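You operate a simulated robot arm through the tools that you are given. There is no shell and no other tool.

You are at the controls of a simulated two-armed robot. One attempt, no reset.

Task
Start the green welder on MIG and set it to the job card.

Only the result counts: the job must be done as asked and must still hold three seconds after the hand-in. Knocking over, shifting, dropping, spilling or breaking anything else fails it.

Robot
Two 7-joint arms with fingered hands on one trunk that stands fixed in place. Base frame: the origin is at the foot of the trunk, x ahead of it, y to its left, z up. Readings come in mm, rad, newtons and seconds.
The left shoulder is at [80, 241, 1730], the right one opposite. With the tool pointing down near the work surface each hand reaches from about 100 to 700 mm from the base axis, measured 20 degrees to its own side. Payload 4.9 kg a hand.
The TCP of each hand is the grasp point between the finger pads, 32 mm short of the fingertips. In the tool frame z runs along the fingers and y along their closing line. The gripper opens to 200 mm; its body begins 89 mm behind the TCP. The gripper is a hand of 4 fingers: y runs from the thumb to the fingers, the wrist lies at [0, 0, -267] in the tool frame, and closing takes about 1.5 s.
Orientation is that of the tool frame in the base frame, as a unit quaternion [w, x, y, z]. With the fingers straight down and closing along the base's y, the tool's x points along the base's -x, its y along +y and its z along -z.

Tools
- The arms move only by the tool move_arm. It takes "left_series", "right_series" or both (then of equal length, played together; a hand with none holds still); each is a list of rows, each a list of 6 numbers: the shift along the tool's x, y, z in mm, then the turn, a rotation vector about the tool's x, y, z in rad. In form: [[x, y, z, ax, ay, az], ...]. A call has 1 to 20 rows; each row shifts and turns the commanded pose from where the row before left it, along the tool's axes as they then stand. "left_gripper" and "right_gripper" are, for a hand that has rows, the finger opening in mm, from 0 to 200, set as the call begins (left out, the last holds). A row lasts 0.2 s, in which the tool goes at most 50 mm and 0.15 rad; a call with a longer step from one row to the next is refused whole, and so is a gripper value outside its range. Where a pose cannot be reached the arm comes as near as it can. A force on the tool above 40 N (or 10 N above the force at the start of the call, whichever is more), or a blocked arm, ends the call early, and 0.2 s more pass. Each finger travels about 72 mm/s and halts on what it meets, pressing with about 23 N; the grip force reading is that of the motor and also rises with nothing between the fingers. The clock runs only during rows and for 0.2 s after the last one: add rows that do not move to give the fingers time. The reply holds the time, the measured pose of the TCP, the force on the tool along the base axes, the opening and the grip force, in the units named above and with some noise, with the torque about the TCP (base axes, N m) and any sound that the robot's microphone picked up, and new pictures: "pictures" is both (left out), scene, wrist or none (wrist: the cameras of the hands that moved).
- Cameras (640 x 400 px; columns grow to the right, rows downward): "scene" is now at [87.5, -6.7, 1863.1]; the picture's right is [-0.13, -0.99, -0.00], its down [-0.91, 0.12, -0.39] and it looks along [0.39, -0.05, -0.92] (base axes); focal length 337 px, centre (320, 200). "left" rides on the left gripper at [-69, -69, -116] in its tool frame; the picture's right is [0.71, -0.71, 0.00], its down [0.54, 0.54, -0.64] and it looks along [0.46, 0.45, 0.77] (tool axes); focal length 226 px, centre (320, 200). "right" rides on the right gripper at [69, -69, -116] in its tool frame; the picture's right is [0.71, 0.71, 0.00], its down [-0.54, 0.54, -0.64] and it looks along [-0.45, 0.46, 0.77] (tool axes); focal length 226 px, centre (320, 200). There is no depth. A picture from a camera that has moved, and an enlarged one, comes with that camera's place and axes in the base frame and with its lens.
- move_column(by): slides the trunk up (or, below 0, down) by that many mm; the arms and the scene camera ride with it, the base frame stays. It gives what a move gives, with no picture.
- set_fingers(finger1, finger2, finger3, thumb_bend, hand): sets how far each is bent, from 0 (flat) to 100 (curled in); at 30 the hand is open as for a grip, at 70 the pads meet at the TCP. One left out holds its place. A second passes; each finger stops where it meets its share of the squeeze, and holds until it gets a number again. A gripper value or a shape takes the hand back. It gives what a move gives, with no picture; readings hold the bend of each and the force on the fingers (four entries, about 0 where the hand has none), thumb and palm.
- preshape(shape, hand): the hand has 4 fingers and takes this shape, open, in about a second: jaw (thumb against the fingers, like two jaws); tri (thumb and two fingers); tip (a fingertip pinch); poke (one finger out to press); point (the index stretched); flat (the hand flat); cup (the hand cupped); fist (a fist). The gripper value then closes the fingers along that shape, each until it touches; the sizes above hold for jaw. It gives what a move gives, with no picture.
- turn_head(pan, tilt): turns the head with the scene camera to pan (to the left, within 1.501 rad either way) and tilt (down, from -0.506 to 1.204), counted from straight ahead of the robot. It gives what a move gives, and a new picture of the scene camera.
- enlarge(camera, box): a new picture of the part [left, top, right, bottom] of that camera's present view, enlarged. No time passes.
- close_job(): hands the job in; it is judged then, once.

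Nothing tells you positions but the pictures and the camera data. Unless the task says otherwise, let go and move clear before handing in.

The tools are called after "Emit:" as name(argument=value, ...) on one line, values as JSON. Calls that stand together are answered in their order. move_arm: Moves the arms, as the interface text tells. Its arguments: {"type":"object","properties":{"left_series":{"type":"array"},"left_gripper":{"type":"number"},"right_series":{"type":"array"},"right_gripper":{"type":"number"},"pictures":{"type":"string","enum":["both","scene","wrist","none"]}},"required":[]} The other tools are called the same way: move_column (by) moves the trunk up or down; preshape (shape, hand) gives the hand a shape; set_fingers (finger1, finger2, finger3, thumb_bend, hand) moves the fingers one by one; turn_head (pan, tilt) turns the head that bears the scene camera; enlarge (camera, box) takes an enlarged picture of a part of a camera's view; close_job () hands the job in.

At the start:

```text
time_s: 0.0
left_position: [493.6, 59.6, 1131.3]
left_tcp_rot: [0.0, 0.0, 1.0, -0.001]
left_ft_force: [-0.2, -1.1, -0.2]
left_torque: [-0.01, 0.01, 0.0]
left_grip_width: 200.0
left_finger_force: 0.0
left_shape: jaw
left_bend: [30.0, 30.0, 30.0, 30.0]
left_finger forces: [0.0, 0.1, 0.0, 0.1, 0.0, 0.1]
right_position: [588.8, -558.3, 1092.1]
right_tcp_rot: [-0.001, 0.0, 1.0, 0.0]
right_ft_force: [-0.6, 0.4, 0.0]
right_torque: [-0.01, -0.02, -0.03]
right_grip_width: 200.1
right_finger_force: 0.1
right_shape: jaw
right_bend: [30.0, 30.0, 30.0, 30.0]
right_finger forces: [0.0, 0.0, 0.1, 0.0, 0.0, 0.0]
trunk travel left (down, up): [-637.0, 203.0]
head pan, tilt (commanded): [-0.134, 1.166]
```

scene: 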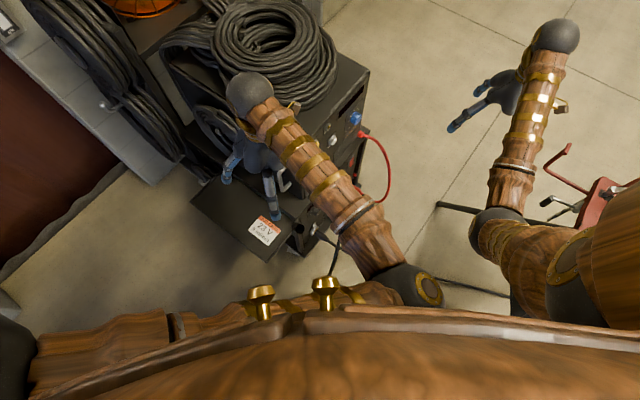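
right: 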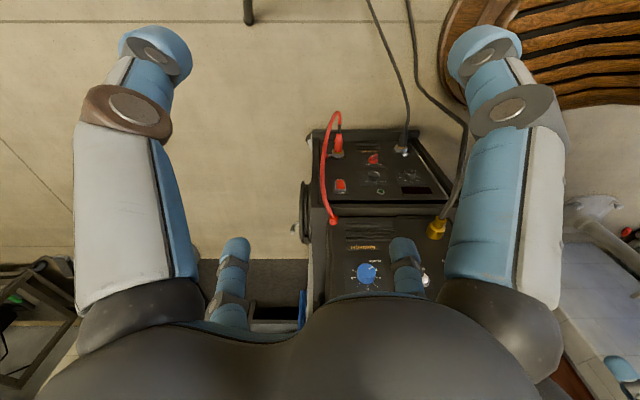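
left: 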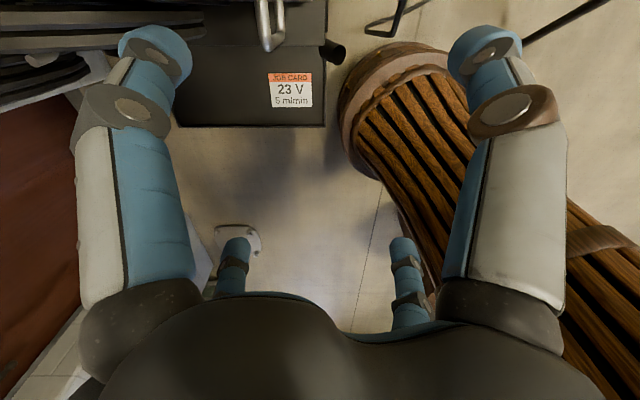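

I see a dark welder on a cart with cable coils on top, a job card reading 23 V / 5 m/min, and a front panel that the right wrist camera sees with a blue knob. I'll look closer first.

Emit:
enlarge(camera="right", box=[280, 90, 480, 330])

Emit:
enlarge(camera="left", box=[160, 0, 360, 140])

Emit:
enlarge(camera="scene", box=[180, 0, 420, 270])

```text
1.67 times, centred on (380, 210) of right
camera zoom: at [520.5, -628.9, 1207.9], right [-0.71, 0.71, 0.0], down [0.54, 0.54, 0.64], along [0.45, 0.46, -0.77], focal length 377 px, centre (220, 183)
```

zoom: 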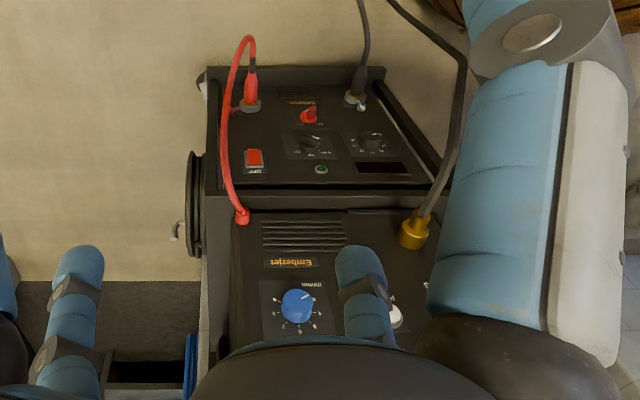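

```text
2.86 times, centred on (260, 70) of left
camera zoom: at [561.6, -9.7, 1248.6], right [-0.71, -0.71, 0.0], down [-0.54, 0.54, 0.64], along [-0.46, 0.45, -0.77], focal length 646 px, centre (491, 571)
```

zoom: 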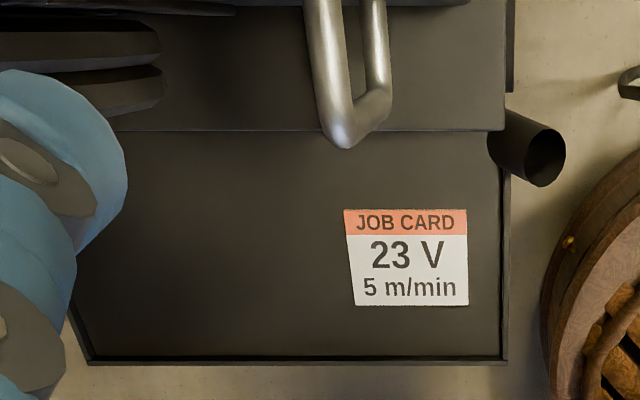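

```text
1.48 times, centred on (300, 135) of scene
camera zoom: at [87.5, -6.7, 1863.1], right [-0.13, -0.99, 0.0], down [-0.91, 0.12, -0.39], along [0.39, -0.05, -0.92], focal length 499 px, centre (350, 296)
```

zoom: 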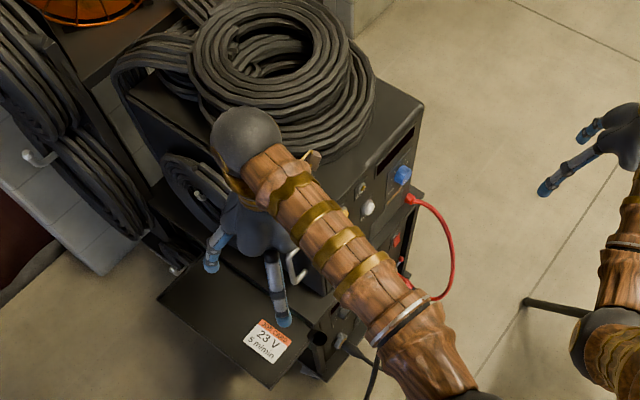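

The card asks for 23 V and 5 m/min. No green body is obvious yet, so I'll look around with the head to find every welder.

Emit:
turn_head(pan=-0.9, tilt=0.8)

Emit:
turn_head(pan=0.6, tilt=0.7)

Emit:
turn_head(pan=-0.1, tilt=0.7)

```text
time_s: 1.1
left_position: [493.8, 57.6, 1131.5]
left_tcp_rot: [0.0, 0.0, 1.0, 0.0]
left_ft_force: [0.5, 0.2, -0.6]
left_torque: [0.0, 0.0, 0.01]
left_grip_width: 200.2
left_finger_force: 0.0
left_shape: jaw
left_bend: [30.0, 30.0, 30.0, 30.0]
left_finger forces: [0.1, 0.0, 0.0, 0.0, 0.1, 0.0]
right_position: [589.1, -559.4, 1091.7]
right_tcp_rot: [0.0, 0.0, 1.0, 0.0]
right_ft_force: [0.0, -0.6, 0.6]
right_torque: [0.01, 0.01, 0.02]
right_grip_width: 199.7
right_finger_force: 0.1
right_shape: jaw
right_bend: [30.0, 30.0, 30.0, 30.0]
right_finger forces: [0.0, 0.0, 0.0, 0.0, 0.1, 0.0]
trunk travel left (down, up): [-637.0, 203.0]
head pan, tilt (commanded): [-0.901, 0.799]
camera scene: at [79.7, -61.9, 1888.8], right [-0.78, -0.62, 0.0], down [-0.45, 0.56, -0.7], along [0.43, -0.55, -0.72], focal length 337 px, centre (320, 200)
```

scene: 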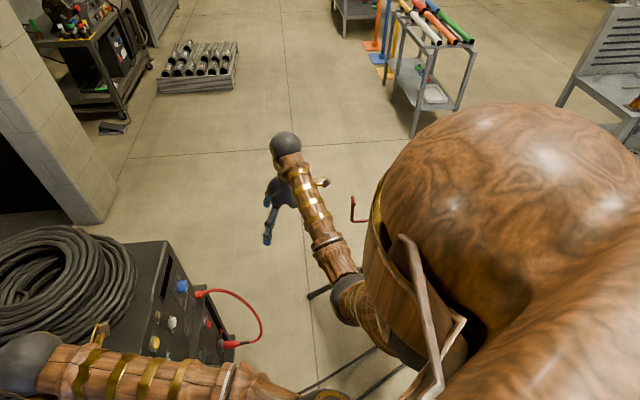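

```text
time_s: 2.7
left_position: [493.6, 58.2, 1132.4]
left_tcp_rot: [0.0, 0.0, 1.0, 0.0]
left_ft_force: [0.5, -0.2, 0.5]
left_torque: [-0.01, 0.03, 0.0]
left_grip_width: 199.9
left_finger_force: 0.0
left_shape: jaw
left_bend: [30.0, 30.0, 30.0, 30.0]
left_finger forces: [0.0, 0.0, 0.0, 0.1, 0.1, 0.0]
right_position: [587.9, -559.5, 1092.0]
right_tcp_rot: [0.0, 0.0, 1.0, 0.0]
right_ft_force: [-0.2, 0.7, 0.9]
right_torque: [0.0, 0.01, -0.01]
right_grip_width: 200.0
right_finger_force: 0.0
right_shape: jaw
right_bend: [30.0, 30.0, 30.0, 30.0]
right_finger forces: [0.1, 0.0, 0.0, 0.1, 0.0, 0.0]
trunk travel left (down, up): [-637.0, 203.0]
head pan, tilt (commanded): [0.6, 0.7]
camera scene: at [99.7, 49.2, 1897.1], right [0.56, -0.83, 0.0], down [-0.53, -0.36, -0.76], along [0.63, 0.43, -0.64], focal length 337 px, centre (320, 200)
```

scene: 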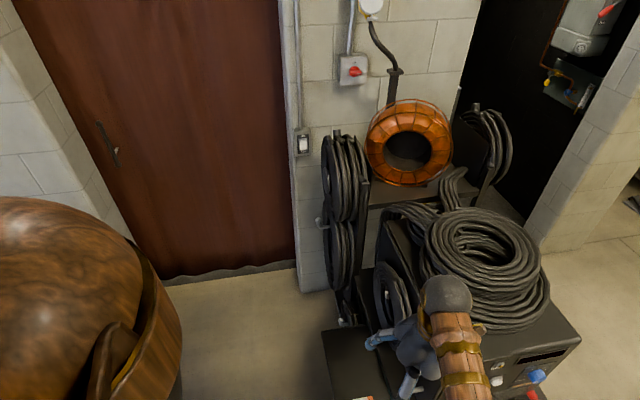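

```text
time_s: 3.8
left_position: [493.7, 57.6, 1132.1]
left_tcp_rot: [0.001, 0.001, 1.0, 0.0]
left_ft_force: [-0.4, 0.0, 0.7]
left_torque: [0.01, 0.01, 0.02]
left_grip_width: 199.8
left_finger_force: 0.1
left_shape: jaw
left_bend: [30.0, 30.0, 30.0, 30.0]
left_finger forces: [0.0, 0.0, 0.1, 0.0, 0.0, 0.0]
right_position: [589.0, -559.5, 1092.2]
right_tcp_rot: [0.0, 0.0, 1.0, 0.0]
right_ft_force: [-0.5, -0.9, -0.5]
right_torque: [0.03, -0.04, 0.02]
right_grip_width: 199.9
right_finger_force: 0.1
right_shape: jaw
right_bend: [30.0, 30.0, 30.0, 30.0]
right_finger forces: [0.1, 0.0, 0.1, 0.0, 0.1, 0.0]
trunk travel left (down, up): [-637.0, 203.0]
head pan, tilt (commanded): [-0.099, 0.7]
camera scene: at [114.1, -7.1, 1897.1], right [-0.1, -1.0, 0.0], down [-0.64, 0.06, -0.76], along [0.76, -0.07, -0.64], focal length 337 px, centre (320, 200)
```

scene: 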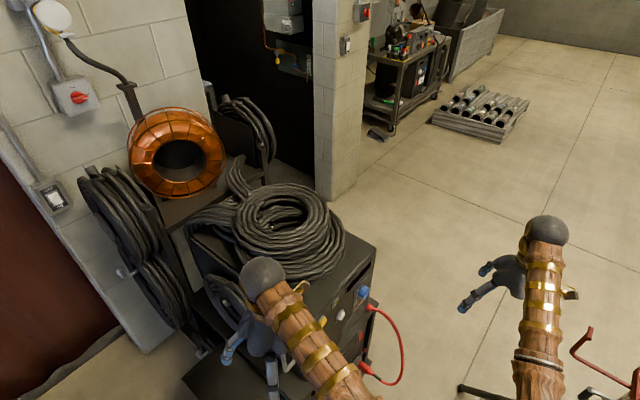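

The stacked machines stand at about x 770, y −220, z 920 (blue knob), with the panel facing back toward me and to the right. I'll check what stands near the right arm, then bring the right wrist camera to look at the panel.

Emit:
turn_head(pan=-1.0, tilt=1.2)

Emit:
turn_head(pan=-0.3, tilt=1.0)

```text
time_s: 5.0
left_position: [493.4, 57.7, 1131.5]
left_tcp_rot: [-0.001, 0.0, 1.0, 0.0]
left_ft_force: [0.9, -0.5, 0.4]
left_torque: [0.03, -0.04, 0.02]
left_grip_width: 199.7
left_finger_force: 0.0
left_shape: jaw
left_bend: [30.0, 30.0, 30.0, 30.0]
left_finger forces: [0.1, 0.1, 0.1, 0.0, 0.0, 0.1]
right_position: [587.7, -559.6, 1091.2]
right_tcp_rot: [0.0, 0.0, 1.0, 0.0]
right_ft_force: [0.3, 0.8, -0.6]
right_torque: [0.03, 0.01, 0.07]
right_grip_width: 199.8
right_finger_force: 0.0
right_shape: jaw
right_bend: [30.0, 30.0, 30.0, 30.0]
right_finger forces: [0.0, 0.0, 0.0, 0.0, 0.0, 0.0]
trunk travel left (down, up): [-637.0, 203.0]
head pan, tilt (commanded): [-1.0, 1.201]
camera scene: at [59.9, -45.8, 1861.2], right [-0.84, -0.54, 0.0], down [-0.5, 0.78, -0.36], along [0.2, -0.3, -0.93], focal length 337 px, centre (320, 200)
```

scene: 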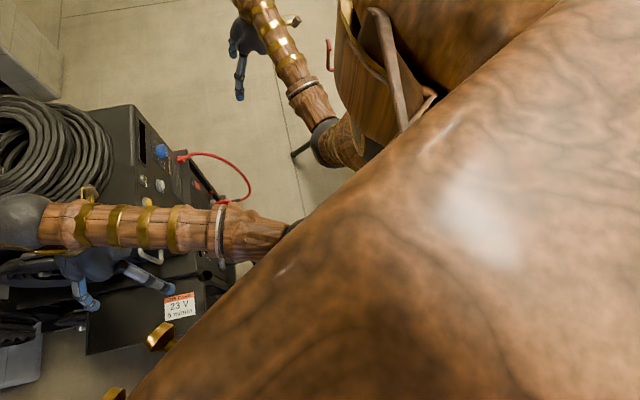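

```text
time_s: 6.0
left_position: [493.1, 57.9, 1131.4]
left_tcp_rot: [0.0, 0.0, 1.0, 0.001]
left_ft_force: [-0.1, -0.5, -0.3]
left_torque: [0.0, 0.01, 0.01]
left_grip_width: 199.8
left_finger_force: 0.0
left_shape: jaw
left_bend: [30.0, 30.0, 30.0, 30.0]
left_finger forces: [0.0, 0.1, 0.1, 0.1, 0.0, 0.0]
right_position: [588.2, -559.0, 1091.9]
right_tcp_rot: [0.0, 0.0, 1.0, -0.001]
right_ft_force: [-0.2, -0.5, -0.7]
right_torque: [-0.01, -0.02, -0.01]
right_grip_width: 199.8
right_finger_force: 0.1
right_shape: jaw
right_bend: [30.0, 30.0, 30.0, 30.0]
right_finger forces: [0.1, 0.0, 0.0, 0.0, 0.1, 0.0]
trunk travel left (down, up): [-637.0, 203.0]
head pan, tilt (commanded): [-0.3, 1.0]
camera scene: at [96.0, -19.4, 1873.7], right [-0.3, -0.96, 0.0], down [-0.8, 0.25, -0.54], along [0.52, -0.16, -0.84], focal length 337 px, centre (320, 200)
```

scene: 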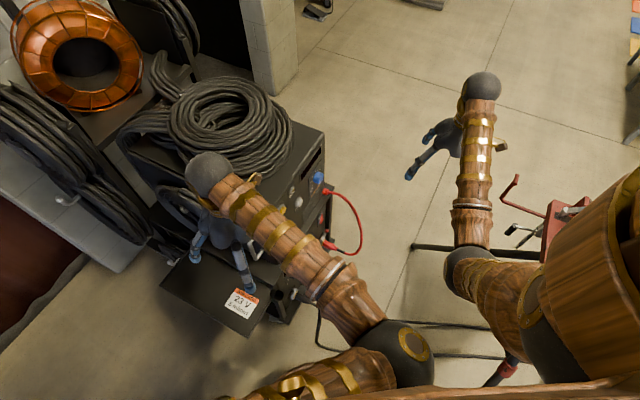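

A red pipe-vise stand is off to my right, well outside my intended path. I'll tilt the right hand so its camera looks at the panel more squarely.

Emit:
move_arm(right_series=[[0, 0, 40, 0, 0, 0], [0, 0, 40, 0, 0, 0], [0, 0, 0, -0.092, -0.106, 0], [0, 0, 0, -0.092, -0.106, 0], [0, 0, 0, -0.092, -0.106, 0], [0, 0, 0, -0.092, -0.106, 0], [0, 0, 0, -0.092, -0.106, 0], [0, 0, 0, 0, 0, 0]])

```text
time_s: 7.8
left_position: [494.1, 59.3, 1131.6]
left_tcp_rot: [0.0, 0.0, 1.0, 0.0]
left_ft_force: [0.4, -0.5, -0.5]
left_torque: [0.01, 0.0, -0.01]
left_grip_width: 199.9
left_finger_force: 0.0
left_shape: jaw
left_bend: [30.0, 30.0, 30.0, 30.0]
left_finger forces: [0.0, 0.1, 0.0, 0.0, 0.0, 0.1]
right_position: [588.5, -559.9, 1011.0]
right_tcp_rot: [0.259, -0.001, 0.939, 0.226]
right_ft_force: [0.5, 0.1, 0.1]
right_torque: [-0.02, -0.01, 0.04]
right_grip_width: 199.8
right_finger_force: 0.1
right_shape: jaw
right_bend: [30.0, 30.0, 30.0, 30.0]
right_finger forces: [0.0, 0.0, 0.0, 0.0, 0.1, 0.0]
trunk travel left (down, up): [-637.0, 203.0]
head pan, tilt (commanded): [-0.3, 1.0]
camera scene: at [96.6, -19.1, 1873.7], right [-0.3, -0.96, 0.0], down [-0.8, 0.25, -0.54], along [0.52, -0.16, -0.84], focal length 337 px, centre (320, 200)
camera right: at [481.6, -662.9, 1037.4], right [-0.69, 0.72, -0.05], down [0.09, 0.15, 0.98], along [0.71, 0.68, -0.17], focal length 226 px, centre (320, 200)
```

scene: 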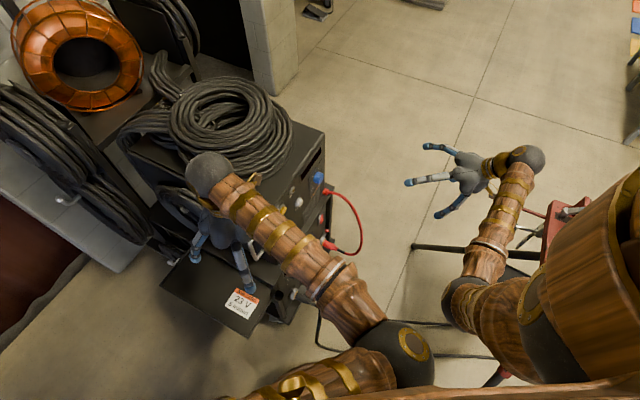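
right: 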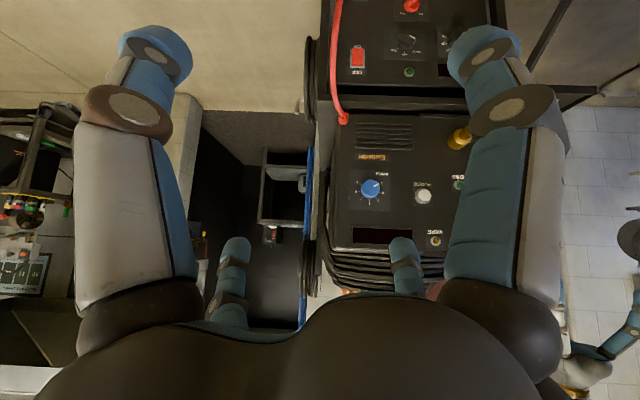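

Now the panel is visible (upside-down). I'll zoom in to read the labels.

Emit:
enlarge(camera="right", box=[320, 110, 480, 260])

Emit:
enlarge(camera="right", box=[310, 0, 470, 120])

```text
2.67 times, centred on (400, 185) of right
camera zoom: at [481.6, -662.9, 1037.4], right [-0.69, 0.72, -0.05], down [0.09, 0.15, 0.98], along [0.71, 0.68, -0.17], focal length 603 px, centre (107, 240)
```

zoom: 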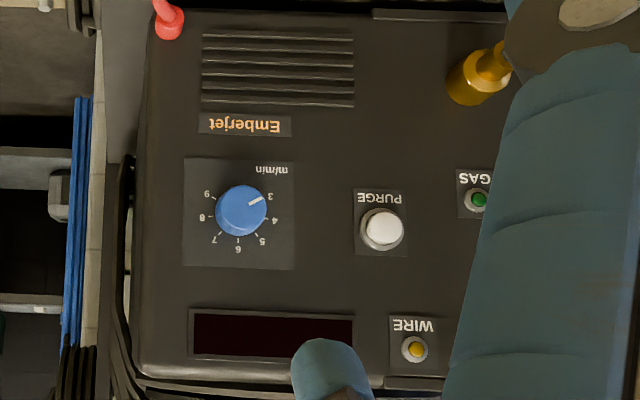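

```text
3.33 times, centred on (390, 60) of right
camera zoom: at [481.6, -662.9, 1037.4], right [-0.69, 0.72, -0.05], down [0.09, 0.15, 0.98], along [0.71, 0.68, -0.17], focal length 754 px, centre (87, 667)
```

zoom: 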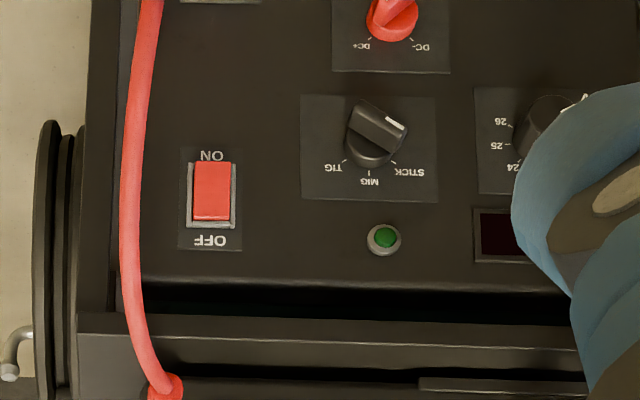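

This is a wire feeder (m/min knob) on top of a power source (ON/OFF, TIG/MIG/STICK selector, polarity, volts). Before lowering the trunk I need to know where the red stand on my right is, so I'll look there.

Emit:
turn_head(pan=-1.5, tilt=0.9)

Emit:
turn_head(pan=-0.5, tilt=1.2)

```text
time_s: 9.2
left_position: [493.1, 58.7, 1132.5]
left_tcp_rot: [0.0, 0.0, 1.0, 0.001]
left_ft_force: [-0.3, 0.6, -0.1]
left_torque: [0.0, 0.0, -0.03]
left_grip_width: 199.9
left_finger_force: 0.1
left_shape: jaw
left_bend: [30.0, 30.0, 30.0, 30.0]
left_finger forces: [0.0, 0.1, 0.1, 0.0, 0.0, 0.1]
right_position: [589.4, -560.0, 1012.0]
right_tcp_rot: [0.26, -0.001, 0.939, 0.226]
right_ft_force: [0.1, -0.1, -0.2]
right_torque: [-0.02, 0.0, -0.02]
right_grip_width: 199.9
right_finger_force: 0.0
right_shape: jaw
right_bend: [30.0, 30.0, 30.0, 30.0]
right_finger forces: [0.1, 0.0, 0.1, 0.0, 0.0, 0.1]
trunk travel left (down, up): [-637.0, 203.0]
head pan, tilt (commanded): [-1.499, 0.901]
camera scene: at [35.1, -74.0, 1881.0], right [-1.0, -0.07, 0.0], down [-0.06, 0.78, -0.62], along [0.04, -0.62, -0.78], focal length 337 px, centre (320, 200)
```

scene: 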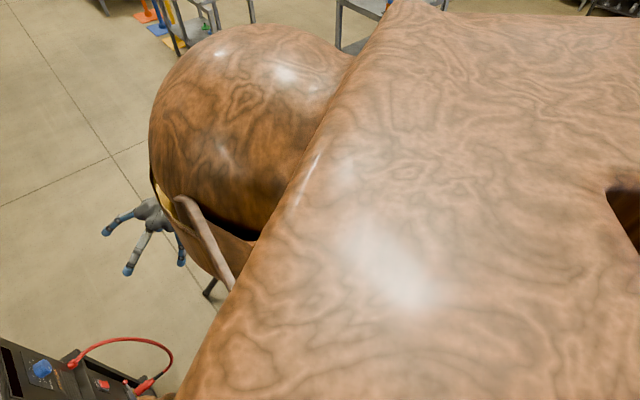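

```text
time_s: 10.5
left_position: [492.7, 58.6, 1131.6]
left_tcp_rot: [0.0, 0.0, 1.0, 0.0]
left_ft_force: [0.3, -0.4, 0.5]
left_torque: [-0.02, 0.04, -0.03]
left_grip_width: 199.8
left_finger_force: 0.1
left_shape: jaw
left_bend: [30.0, 30.0, 30.0, 30.0]
left_finger forces: [0.1, 0.1, 0.0, 0.0, 0.0, 0.0]
right_position: [589.2, -560.1, 1012.2]
right_tcp_rot: [0.259, 0.0, 0.939, 0.225]
right_ft_force: [1.3, 0.0, 0.6]
right_torque: [-0.01, 0.0, 0.01]
right_grip_width: 199.7
right_finger_force: 0.0
right_shape: jaw
right_bend: [30.0, 30.0, 30.0, 30.0]
right_finger forces: [0.1, 0.0, 0.0, 0.0, 0.0, 0.0]
trunk travel left (down, up): [-637.0, 203.0]
head pan, tilt (commanded): [-0.499, 1.201]
camera scene: at [78.6, -25.6, 1861.2], right [-0.48, -0.88, 0.0], down [-0.82, 0.45, -0.36], along [0.32, -0.17, -0.93], focal length 337 px, centre (320, 200)
```

scene: 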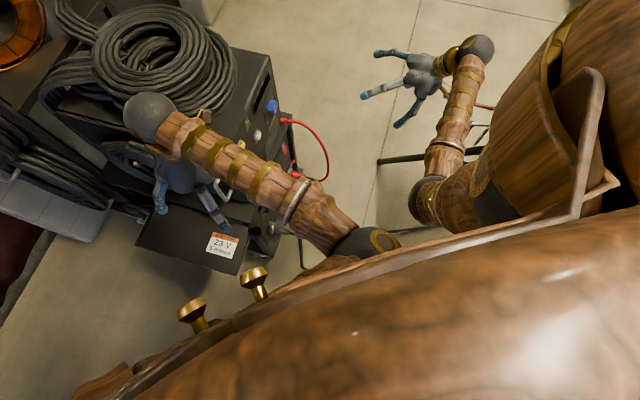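

The job-card shelf is at about z 630 under the left hand, so I'll first raise the left hand and bring it left out of the way. That also clears the scene camera's view of the panel.

Emit:
move_arm(left_series=[[0, 0, -45, 0, 0, 0], [0, 0, -45, 0, 0, 0], [0, 0, -45, 0, 0, 0], [0, 0, -45, 0, 0, 0], [0, 0, -45, 0, 0, 0], [10, 45, 0, 0, 0, 0], [10, 45, 0, 0, 0, 0], [10, 45, 0, 0, 0, 0], [10, 45, 0, 0, 0, 0], [10, 45, 0, 0, 0, 0], [10, 45, 0, 0, 0, 0], [0, 0, 0, 0, 0, 0]], pictures="both")

Emit:
turn_head(pan=-0.2, tilt=1.0)

```text
time_s: 13.1
left_position: [402.0, 216.0, 1305.8]
left_tcp_rot: [0.0, 0.0, 1.0, 0.001]
left_ft_force: [-0.7, -0.3, -0.7]
left_torque: [0.0, 0.0, -0.02]
left_grip_width: 200.0
left_finger_force: 0.1
left_shape: jaw
left_bend: [30.0, 30.0, 30.0, 30.0]
left_finger forces: [0.0, 0.0, 0.1, 0.1, 0.0, 0.0]
left hand out of reach, approached as far as the arm can: row 8, 9, 10, 11
right_position: [588.2, -560.1, 1010.7]
right_tcp_rot: [0.26, 0.0, 0.939, 0.225]
right_ft_force: [0.5, -0.2, -0.2]
right_torque: [-0.02, -0.01, -0.02]
right_grip_width: 199.8
right_finger_force: 0.0
right_shape: jaw
right_bend: [30.0, 30.0, 30.0, 30.0]
right_finger forces: [0.1, 0.0, 0.0, 0.0, 0.1, 0.0]
trunk travel left (down, up): [-637.0, 203.0]
head pan, tilt (commanded): [-0.499, 1.201]
camera scene: at [78.1, -25.9, 1861.2], right [-0.48, -0.88, 0.0], down [-0.82, 0.45, -0.36], along [0.32, -0.17, -0.93], focal length 337 px, centre (320, 200)
camera left: at [471.4, 148.1, 1422.7], right [-0.71, -0.71, 0.0], down [-0.54, 0.54, 0.64], along [-0.46, 0.46, -0.76], focal length 226 px, centre (320, 200)
```

scene: 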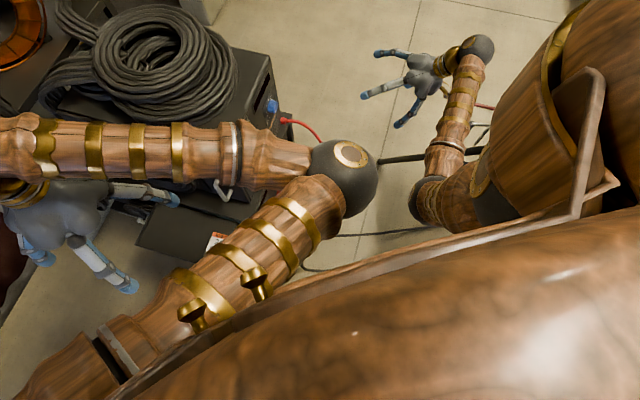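
left: 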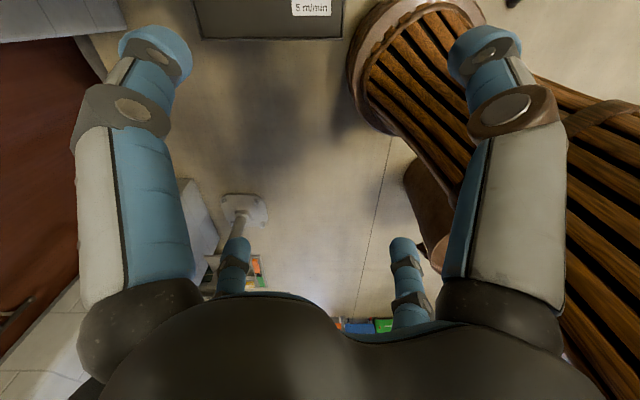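

```text
time_s: 13.9
left_position: [402.9, 217.1, 1305.6]
left_tcp_rot: [0.0, 0.0, 1.0, 0.0]
left_ft_force: [0.0, -0.3, 0.1]
left_torque: [0.0, -0.04, 0.01]
left_grip_width: 200.0
left_finger_force: 0.1
left_shape: jaw
left_bend: [30.0, 30.0, 30.0, 30.0]
left_finger forces: [0.0, 0.1, 0.1, 0.0, 0.1, 0.0]
right_position: [588.2, -560.6, 1011.7]
right_tcp_rot: [0.26, 0.0, 0.939, 0.225]
right_ft_force: [-0.5, 0.8, 0.5]
right_torque: [-0.01, 0.01, -0.01]
right_grip_width: 199.7
right_finger_force: 0.1
right_shape: jaw
right_bend: [30.0, 30.0, 30.0, 30.0]
right_finger forces: [0.0, 0.0, 0.0, 0.1, 0.0, 0.0]
trunk travel left (down, up): [-637.0, 203.0]
head pan, tilt (commanded): [-0.201, 1.0]
camera scene: at [97.6, -12.4, 1873.7], right [-0.2, -0.98, 0.0], down [-0.82, 0.17, -0.54], along [0.53, -0.11, -0.84], focal length 337 px, centre (320, 200)
```

scene: 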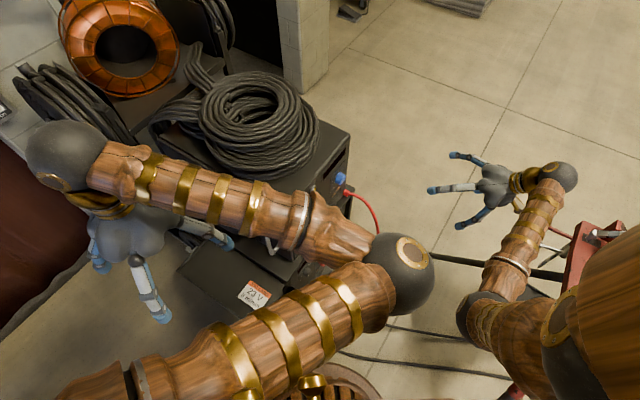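

The left arm hit its fold limit when lifted so high, and its elbow now sits in front of the panel. I'll take the left hand lower and further left, off the shelf.

Emit:
move_arm(left_series=[[0, 0, 40, 0, 0, 0], [0, 0, 40, 0, 0, 0], [0, 0, 40, 0, 0, 0], [0, 0, 40, 0, 0, 0], [0, 0, 40, 0, 0, 0], [10, 20, 36, 0, 0, 0], [15, 25, 0, 0, 0, 0], [15, 25, 0, 0, 0, 0], [20, 25, 0, 0, 0, 0], [20, 26, 0, 0, 0, 0], [0, 0, 0, 0, 0, 0]], pictures="both")

```text
time_s: 16.3
left_position: [323.0, 335.6, 1068.2]
left_tcp_rot: [0.0, 0.0, 1.0, 0.0]
left_ft_force: [-0.2, 1.2, 0.3]
left_torque: [-0.01, 0.04, -0.03]
left_grip_width: 200.3
left_finger_force: 0.1
left_shape: jaw
left_bend: [30.0, 30.0, 30.0, 30.0]
left_finger forces: [0.1, 0.0, 0.0, 0.0, 0.0, 0.1]
right_position: [588.2, -560.3, 1011.9]
right_tcp_rot: [0.259, 0.0, 0.939, 0.226]
right_ft_force: [0.9, 0.1, 0.7]
right_torque: [-0.01, -0.02, 0.02]
right_grip_width: 199.8
right_finger_force: 0.0
right_shape: jaw
right_bend: [30.0, 30.0, 30.0, 30.0]
right_finger forces: [0.0, 0.0, 0.0, 0.0, 0.0, 0.1]
trunk travel left (down, up): [-637.0, 203.0]
head pan, tilt (commanded): [-0.201, 1.0]
camera scene: at [98.2, -13.4, 1873.7], right [-0.2, -0.98, 0.0], down [-0.82, 0.17, -0.54], along [0.53, -0.11, -0.84], focal length 337 px, centre (320, 200)
camera left: at [391.8, 267.6, 1185.7], right [-0.71, -0.71, 0.0], down [-0.54, 0.54, 0.64], along [-0.46, 0.45, -0.77], focal length 226 px, centre (320, 200)
```

scene: 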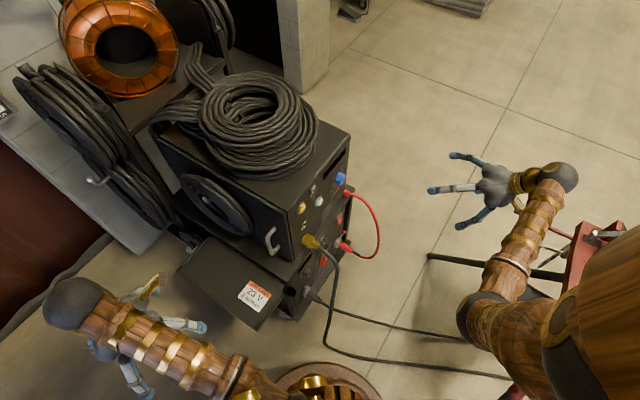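
left: 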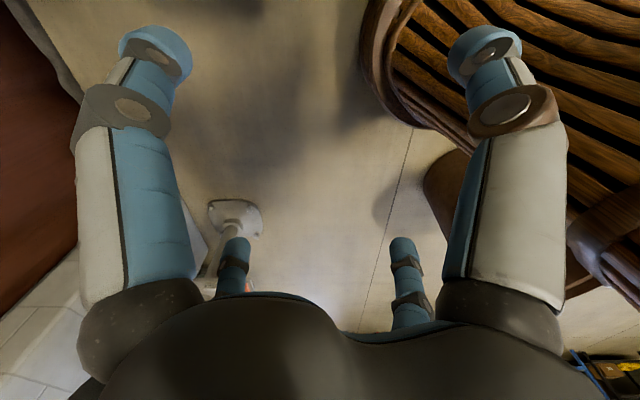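

The left arm is clear now, and the scene view shows the feeder and power source. I'll lower the trunk a little to gauge the red stand's height by parallax.

Emit:
enlarge(camera="scene", box=[420, 150, 640, 400])

Emit:
move_column(by=-120)

Emit:
enlarge(camera="scene", box=[420, 150, 640, 400])

Emit:
enlarge(camera="scene", box=[0, 0, 640, 400])

```text
1.60 times, centred on (530, 275) of scene
camera zoom: at [98.2, -13.4, 1873.7], right [-0.2, -0.98, 0.0], down [-0.82, 0.17, -0.54], along [0.53, -0.11, -0.84], focal length 539 px, centre (-16, 80)
```

zoom: 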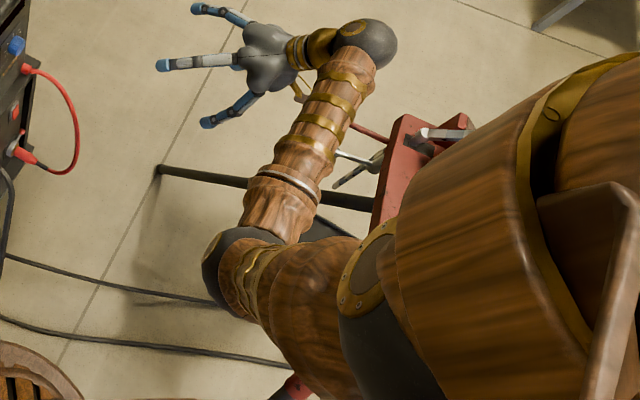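

```text
time_s: 17.8
left_position: [323.2, 335.2, 949.1]
left_tcp_rot: [0.0, 0.0, 1.0, 0.0]
left_ft_force: [-0.8, -0.5, 0.8]
left_torque: [0.01, 0.01, 0.0]
left_grip_width: 200.1
left_finger_force: 0.1
left_shape: jaw
left_bend: [30.0, 30.0, 30.0, 30.0]
left_finger forces: [0.0, 0.0, 0.1, 0.0, 0.0, 0.0]
right_position: [587.6, -560.2, 892.6]
right_tcp_rot: [0.26, 0.0, 0.939, 0.225]
right_ft_force: [-0.1, 0.0, 0.0]
right_torque: [-0.02, 0.01, 0.0]
right_grip_width: 199.9
right_finger_force: 0.0
right_shape: jaw
right_bend: [30.0, 30.0, 30.0, 30.0]
right_finger forces: [0.0, 0.1, 0.0, 0.0, 0.0, 0.0]
trunk travel left (down, up): [-517.0, 323.0]
head pan, tilt (commanded): [-0.201, 1.0]
```

```text
1.60 times, centred on (530, 275) of scene
camera zoom: at [97.4, -12.3, 1753.8], right [-0.2, -0.98, 0.0], down [-0.82, 0.17, -0.54], along [0.53, -0.11, -0.84], focal length 539 px, centre (-16, 80)
```

zoom: 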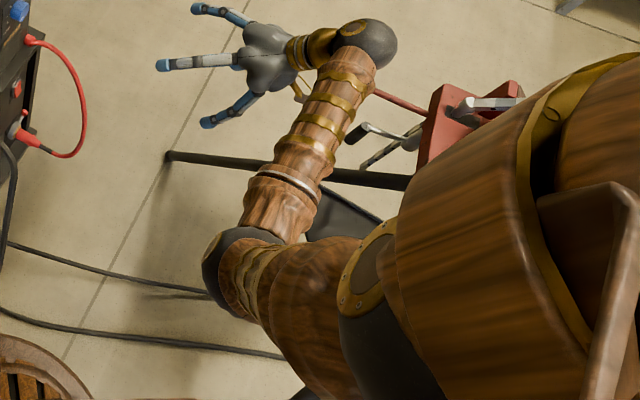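

```text
1.00 times, centred on (320, 200) of scene (not enlarged: the box is as wide or as high as the picture)
camera zoom: at [97.4, -12.3, 1753.8], right [-0.2, -0.98, 0.0], down [-0.82, 0.17, -0.54], along [0.53, -0.11, -0.84], focal length 337 px, centre (320, 200)
```

zoom: 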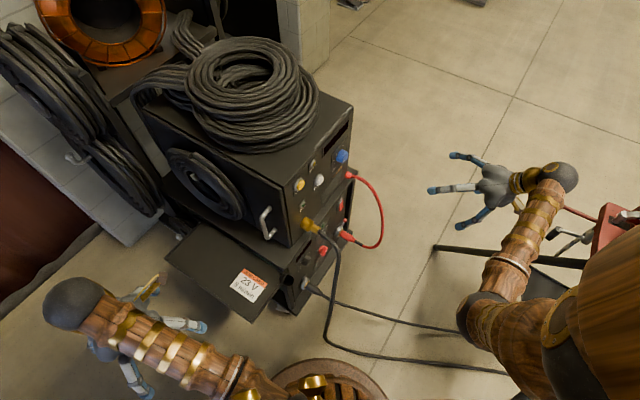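

The red stand's top is at roughly [470, −1000, 865], far from the right arm. I'll lower the trunk so the right arm can reach the power source's panel, and check the views.

Emit:
move_column(by=-360)

Emit:
move_arm(right_series=[[0, 0, 0, 0, 0, 0]], pictures="both")

```text
time_s: 21.3
left_position: [323.4, 336.4, 587.7]
left_tcp_rot: [0.0, 0.0, 1.0, 0.001]
left_ft_force: [-0.1, 0.6, 0.0]
left_torque: [0.01, -0.02, 0.0]
left_grip_width: 200.1
left_finger_force: 0.2
left_shape: jaw
left_bend: [30.0, 30.0, 30.0, 30.0]
left_finger forces: [0.0, 0.0, 0.1, 0.0, 0.0, 0.1]
right_position: [588.4, -558.6, 532.1]
right_tcp_rot: [0.26, 0.0, 0.939, 0.225]
right_ft_force: [0.5, 1.1, 0.1]
right_torque: [-0.03, 0.02, -0.03]
right_grip_width: 200.0
right_finger_force: 0.0
right_shape: jaw
right_bend: [30.0, 30.0, 30.0, 30.0]
right_finger forces: [0.0, 0.0, 0.0, 0.0, 0.1, 0.0]
trunk travel left (down, up): [-157.0, 683.0]
head pan, tilt (commanded): [-0.201, 1.0]
```

```text
time_s: 21.7
left_position: [323.7, 336.0, 588.4]
left_tcp_rot: [0.0, 0.0, 1.0, -0.001]
left_ft_force: [-0.5, 0.7, -0.5]
left_torque: [0.01, 0.0, 0.01]
left_grip_width: 199.6
left_finger_force: 0.0
left_shape: jaw
left_bend: [30.0, 30.0, 30.0, 30.0]
left_finger forces: [0.0, 0.1, 0.0, 0.0, 0.0, 0.1]
right_position: [589.1, -558.9, 531.0]
right_tcp_rot: [0.26, 0.0, 0.939, 0.225]
right_ft_force: [0.3, 0.1, 0.5]
right_torque: [0.01, 0.01, -0.01]
right_grip_width: 199.7
right_finger_force: 0.0
right_shape: jaw
right_bend: [30.0, 30.0, 30.0, 30.0]
right_finger forces: [0.0, 0.0, 0.0, 0.0, 0.0, 0.1]
trunk travel left (down, up): [-157.0, 683.0]
head pan, tilt (commanded): [-0.201, 1.0]
camera scene: at [97.6, -12.5, 1393.8], right [-0.2, -0.98, 0.0], down [-0.82, 0.17, -0.54], along [0.53, -0.11, -0.84], focal length 337 px, centre (320, 200)
camera right: at [481.3, -663.0, 557.8], right [-0.69, 0.72, -0.05], down [0.09, 0.15, 0.98], along [0.71, 0.68, -0.17], focal length 226 px, centre (320, 200)
```

scene: 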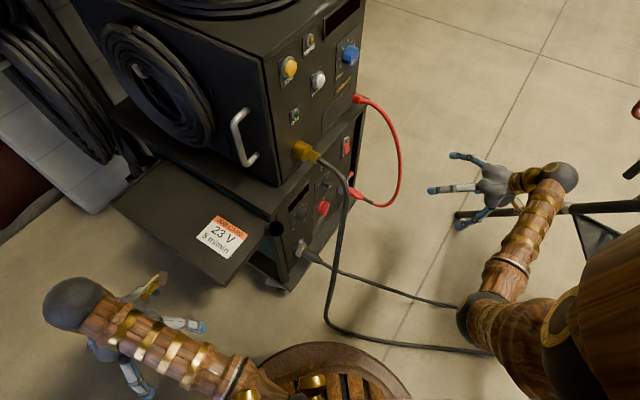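
right: 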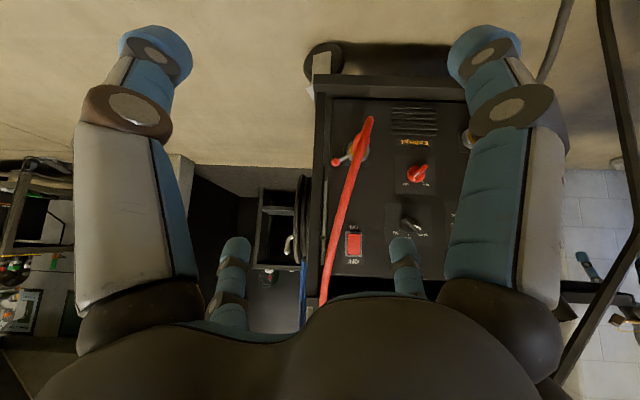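

I'll aim the head at the panel and enlarge it to read the controls upright.

Emit:
turn_head(pan=-0.25, tilt=0.8)

Emit:
enlarge(camera="scene", box=[250, 90, 410, 300])

```text
time_s: 22.4
left_position: [322.3, 336.0, 588.5]
left_tcp_rot: [-0.001, -0.001, 1.0, 0.0]
left_ft_force: [-0.6, -0.3, -0.3]
left_torque: [0.0, -0.03, -0.03]
left_grip_width: 200.0
left_finger_force: 0.1
left_shape: jaw
left_bend: [30.0, 30.0, 30.0, 30.0]
left_finger forces: [0.0, 0.0, 0.0, 0.1, 0.1, 0.0]
right_position: [589.2, -558.5, 531.9]
right_tcp_rot: [0.26, 0.0, 0.939, 0.225]
right_ft_force: [0.0, 0.3, -0.4]
right_torque: [0.01, -0.01, 0.03]
right_grip_width: 200.0
right_finger_force: 0.0
right_shape: jaw
right_bend: [30.0, 30.0, 30.0, 30.0]
right_finger forces: [0.0, 0.0, 0.0, 0.1, 0.0, 0.0]
trunk travel left (down, up): [-157.0, 683.0]
head pan, tilt (commanded): [-0.25, 0.799]
camera scene: at [107.6, -18.5, 1408.8], right [-0.25, -0.97, 0.0], down [-0.7, 0.18, -0.7], along [0.68, -0.17, -0.72], focal length 337 px, centre (320, 200)
```

scene: 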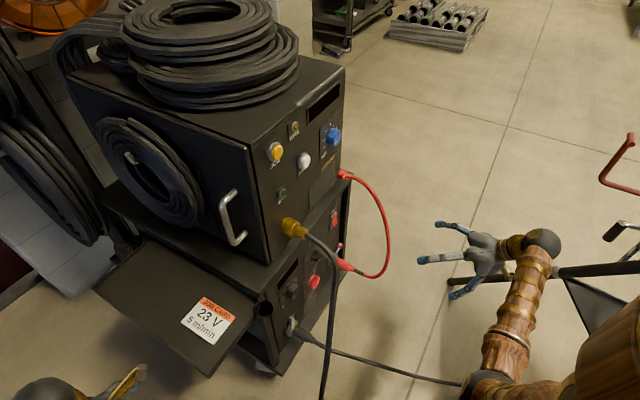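

```text
1.90 times, centred on (330, 195) of scene
camera zoom: at [107.6, -18.5, 1408.8], right [-0.25, -0.97, 0.0], down [-0.7, 0.18, -0.7], along [0.68, -0.17, -0.72], focal length 642 px, centre (301, 210)
```

zoom: 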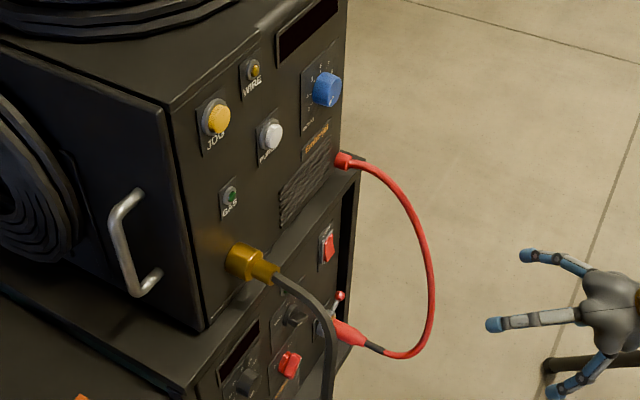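

The red jumper cable bulges about 150 mm out on the right side of the panel, and the torch cable hangs out on the left. I'll shift the right hand so its camera sees the whole lower panel between its fingers.

Emit:
move_arm(right_series=[[-4, 33, 6.3, 0, 0, 0], [-4, 33, 6.3, 0, 0, 0], [-4, 33, 6.3, 0, 0, 0], [-4, 33, 6.3, 0, 0, 0], [-4, 33, 6.3, 0, 0, 0], [0, 0, 0, 0, 0, 0]])

Emit:
enlarge(camera="right", box=[220, 60, 460, 300])

```text
time_s: 23.9
left_position: [323.3, 335.7, 589.2]
left_tcp_rot: [-0.001, -0.001, 1.0, 0.0]
left_ft_force: [0.4, 0.6, -0.6]
left_torque: [0.04, -0.03, 0.02]
left_grip_width: 200.0
left_finger_force: 0.0
left_shape: jaw
left_bend: [30.0, 30.0, 30.0, 30.0]
left_finger forces: [0.0, 0.1, 0.1, 0.0, 0.0, 0.0]
right_position: [602.1, -401.0, 587.2]
right_tcp_rot: [0.259, 0.0, 0.939, 0.226]
right_ft_force: [-0.5, 0.2, 0.0]
right_torque: [0.03, 0.02, 0.0]
right_grip_width: 199.7
right_finger_force: 0.0
right_shape: jaw
right_bend: [30.0, 30.0, 30.0, 30.0]
right_finger forces: [0.0, 0.0, 0.0, 0.0, 0.0, 0.0]
trunk travel left (down, up): [-157.0, 683.0]
head pan, tilt (commanded): [-0.25, 0.799]
camera scene: at [107.7, -19.0, 1408.9], right [-0.25, -0.97, 0.0], down [-0.69, 0.18, -0.7], along [0.68, -0.17, -0.72], focal length 337 px, centre (320, 200)
camera right: at [495.8, -505.1, 613.0], right [-0.69, 0.72, -0.04], down [0.09, 0.15, 0.98], along [0.71, 0.68, -0.17], focal length 226 px, centre (320, 200)
```

scene: 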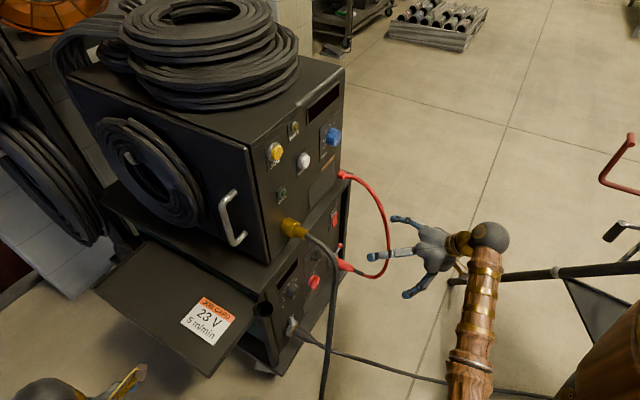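
right: 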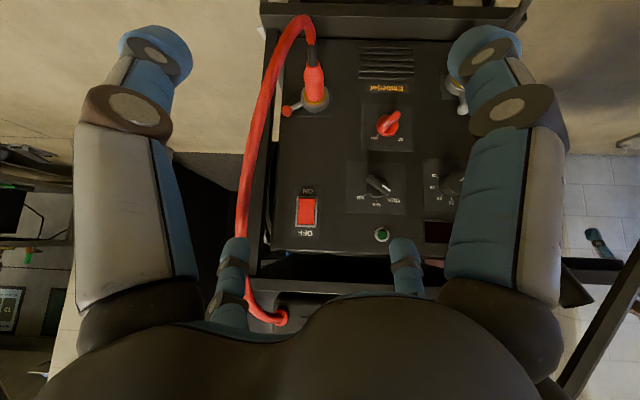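

```text
1.67 times, centred on (340, 180) of right
camera zoom: at [495.8, -505.1, 613.0], right [-0.69, 0.72, -0.04], down [0.09, 0.15, 0.98], along [0.71, 0.68, -0.17], focal length 377 px, centre (287, 233)
```

zoom: 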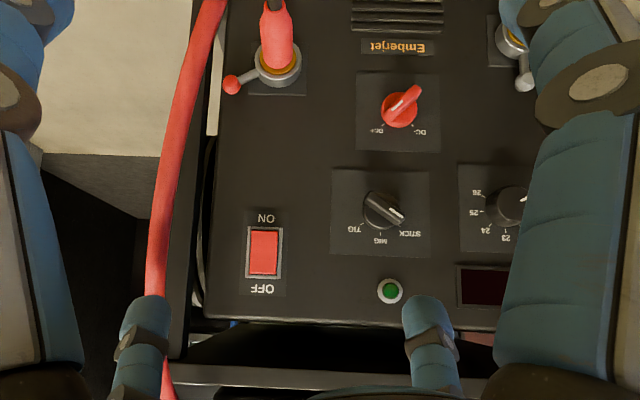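

The panel is a vertical plane facing 45° back-right, and I've located the rocker, the STICK/MIG/TIG selector, the polarity switch and the volts knob. I'll zoom in on the details.

Emit:
enlarge(camera="right", box=[330, 80, 470, 260])

Emit:
enlarge(camera="right", box=[330, 150, 420, 210])

Emit:
enlarge(camera="right", box=[260, 150, 340, 250])

```text
2.22 times, centred on (400, 170) of right
camera zoom: at [495.8, -505.1, 613.0], right [-0.69, 0.72, -0.04], down [0.09, 0.15, 0.98], along [0.71, 0.68, -0.17], focal length 502 px, centre (142, 267)
```

zoom: 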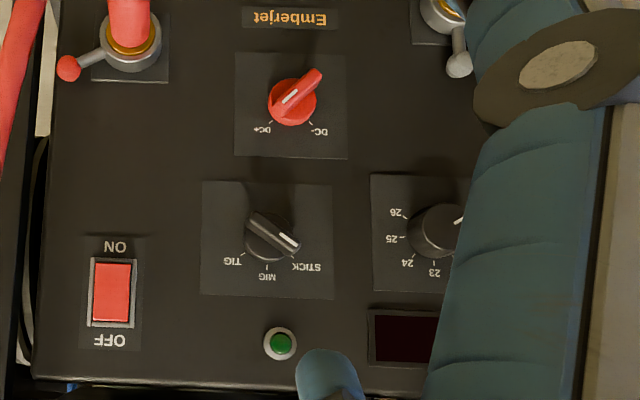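

```text
6.67 times, centred on (375, 180) of right
camera zoom: at [495.8, -505.1, 613.0], right [-0.69, 0.72, -0.04], down [0.09, 0.15, 0.98], along [0.71, 0.68, -0.17], focal length 1507 px, centre (-47, 333)
```

zoom: 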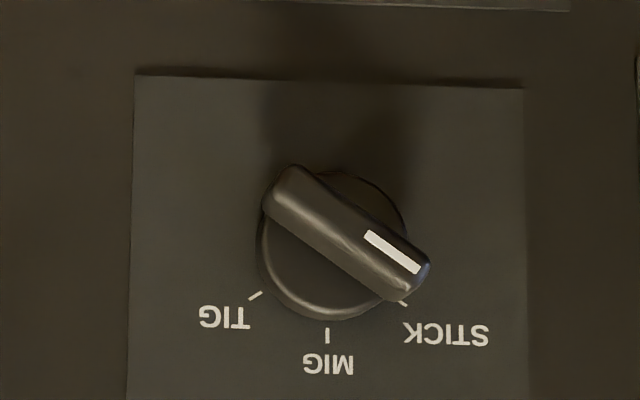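

```text
4.00 times, centred on (300, 200) of right
camera zoom: at [495.8, -505.1, 613.0], right [-0.69, 0.72, -0.04], down [0.09, 0.15, 0.98], along [0.71, 0.68, -0.17], focal length 904 px, centre (400, 200)
```

zoom: 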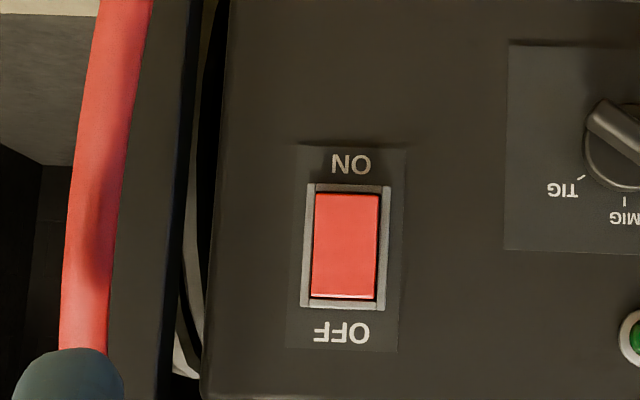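

Polarity already points to DC+, so I'll leave it. I want to understand the hand's geometry before using it, so I'll look at it closely.

Emit:
enlarge(camera="scene", box=[330, 180, 530, 320])

Emit:
enlarge(camera="right", box=[0, 0, 640, 400])

```text
2.86 times, centred on (430, 250) of scene
camera zoom: at [107.7, -19.0, 1408.9], right [-0.25, -0.97, 0.0], down [-0.69, 0.18, -0.7], along [0.68, -0.17, -0.72], focal length 963 px, centre (6, 57)
```

zoom: 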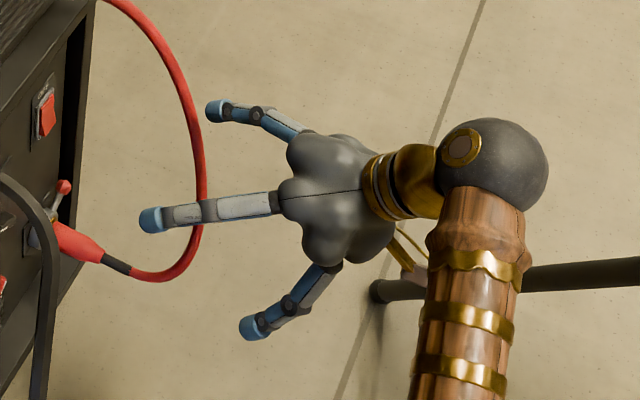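

```text
1.00 times, centred on (320, 200) of right (not enlarged: the box is as wide or as high as the picture)
camera zoom: at [495.8, -505.1, 613.0], right [-0.69, 0.72, -0.04], down [0.09, 0.15, 0.98], along [0.71, 0.68, -0.17], focal length 226 px, centre (320, 200)
```

zoom: 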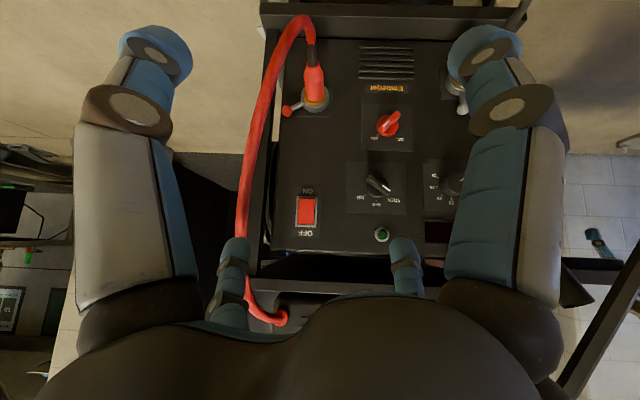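

The hand is a four-digit claw, which suits knobs. I'll try the "poke" shape and look at it for the rocker switch.

Emit:
preshape(shape="poke", hand="right")

Emit:
enlarge(camera="right", box=[0, 0, 640, 400])

Emit:
enlarge(camera="scene", box=[330, 180, 530, 320])

```text
time_s: 24.8
left_position: [323.9, 335.3, 589.1]
left_tcp_rot: [0.0, 0.0, 1.0, -0.001]
left_ft_force: [0.3, -0.3, -0.5]
left_torque: [-0.02, -0.03, -0.02]
left_grip_width: 199.7
left_finger_force: 0.0
left_shape: jaw
left_bend: [30.0, 30.0, 30.0, 30.0]
left_finger forces: [0.0, 0.0, 0.0, 0.0, 0.0, 0.0]
right_position: [602.7, -402.2, 586.5]
right_tcp_rot: [0.26, -0.001, 0.939, 0.226]
right_ft_force: [0.9, 0.4, 0.0]
right_torque: [-0.01, 0.0, 0.01]
right_grip_width: 0.2
right_finger_force: 0.0
right_shape: poke
right_bend: [100.0, 100.0, 100.0, 81.0]
right_finger forces: [0.0, 0.0, 0.1, 0.0, 0.0, 0.0]
trunk travel left (down, up): [-157.0, 683.0]
head pan, tilt (commanded): [-0.25, 0.799]
```

```text
1.00 times, centred on (320, 200) of right (not enlarged: the box is as wide or as high as the picture)
camera zoom: at [495.9, -505.2, 613.2], right [-0.69, 0.72, -0.05], down [0.09, 0.15, 0.98], along [0.71, 0.68, -0.17], focal length 226 px, centre (320, 200)
```

zoom: 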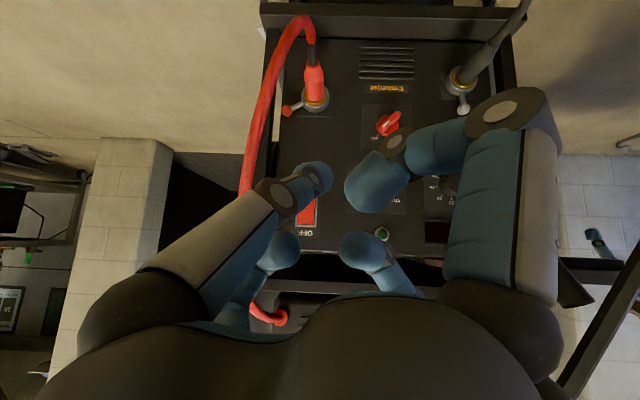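

```text
2.86 times, centred on (430, 250) of scene
camera zoom: at [107.6, -18.5, 1408.9], right [-0.25, -0.97, 0.0], down [-0.69, 0.18, -0.7], along [0.68, -0.17, -0.72], focal length 963 px, centre (6, 57)
```

zoom: 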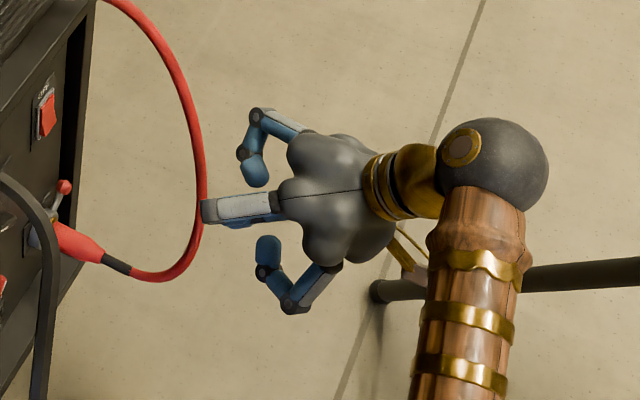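

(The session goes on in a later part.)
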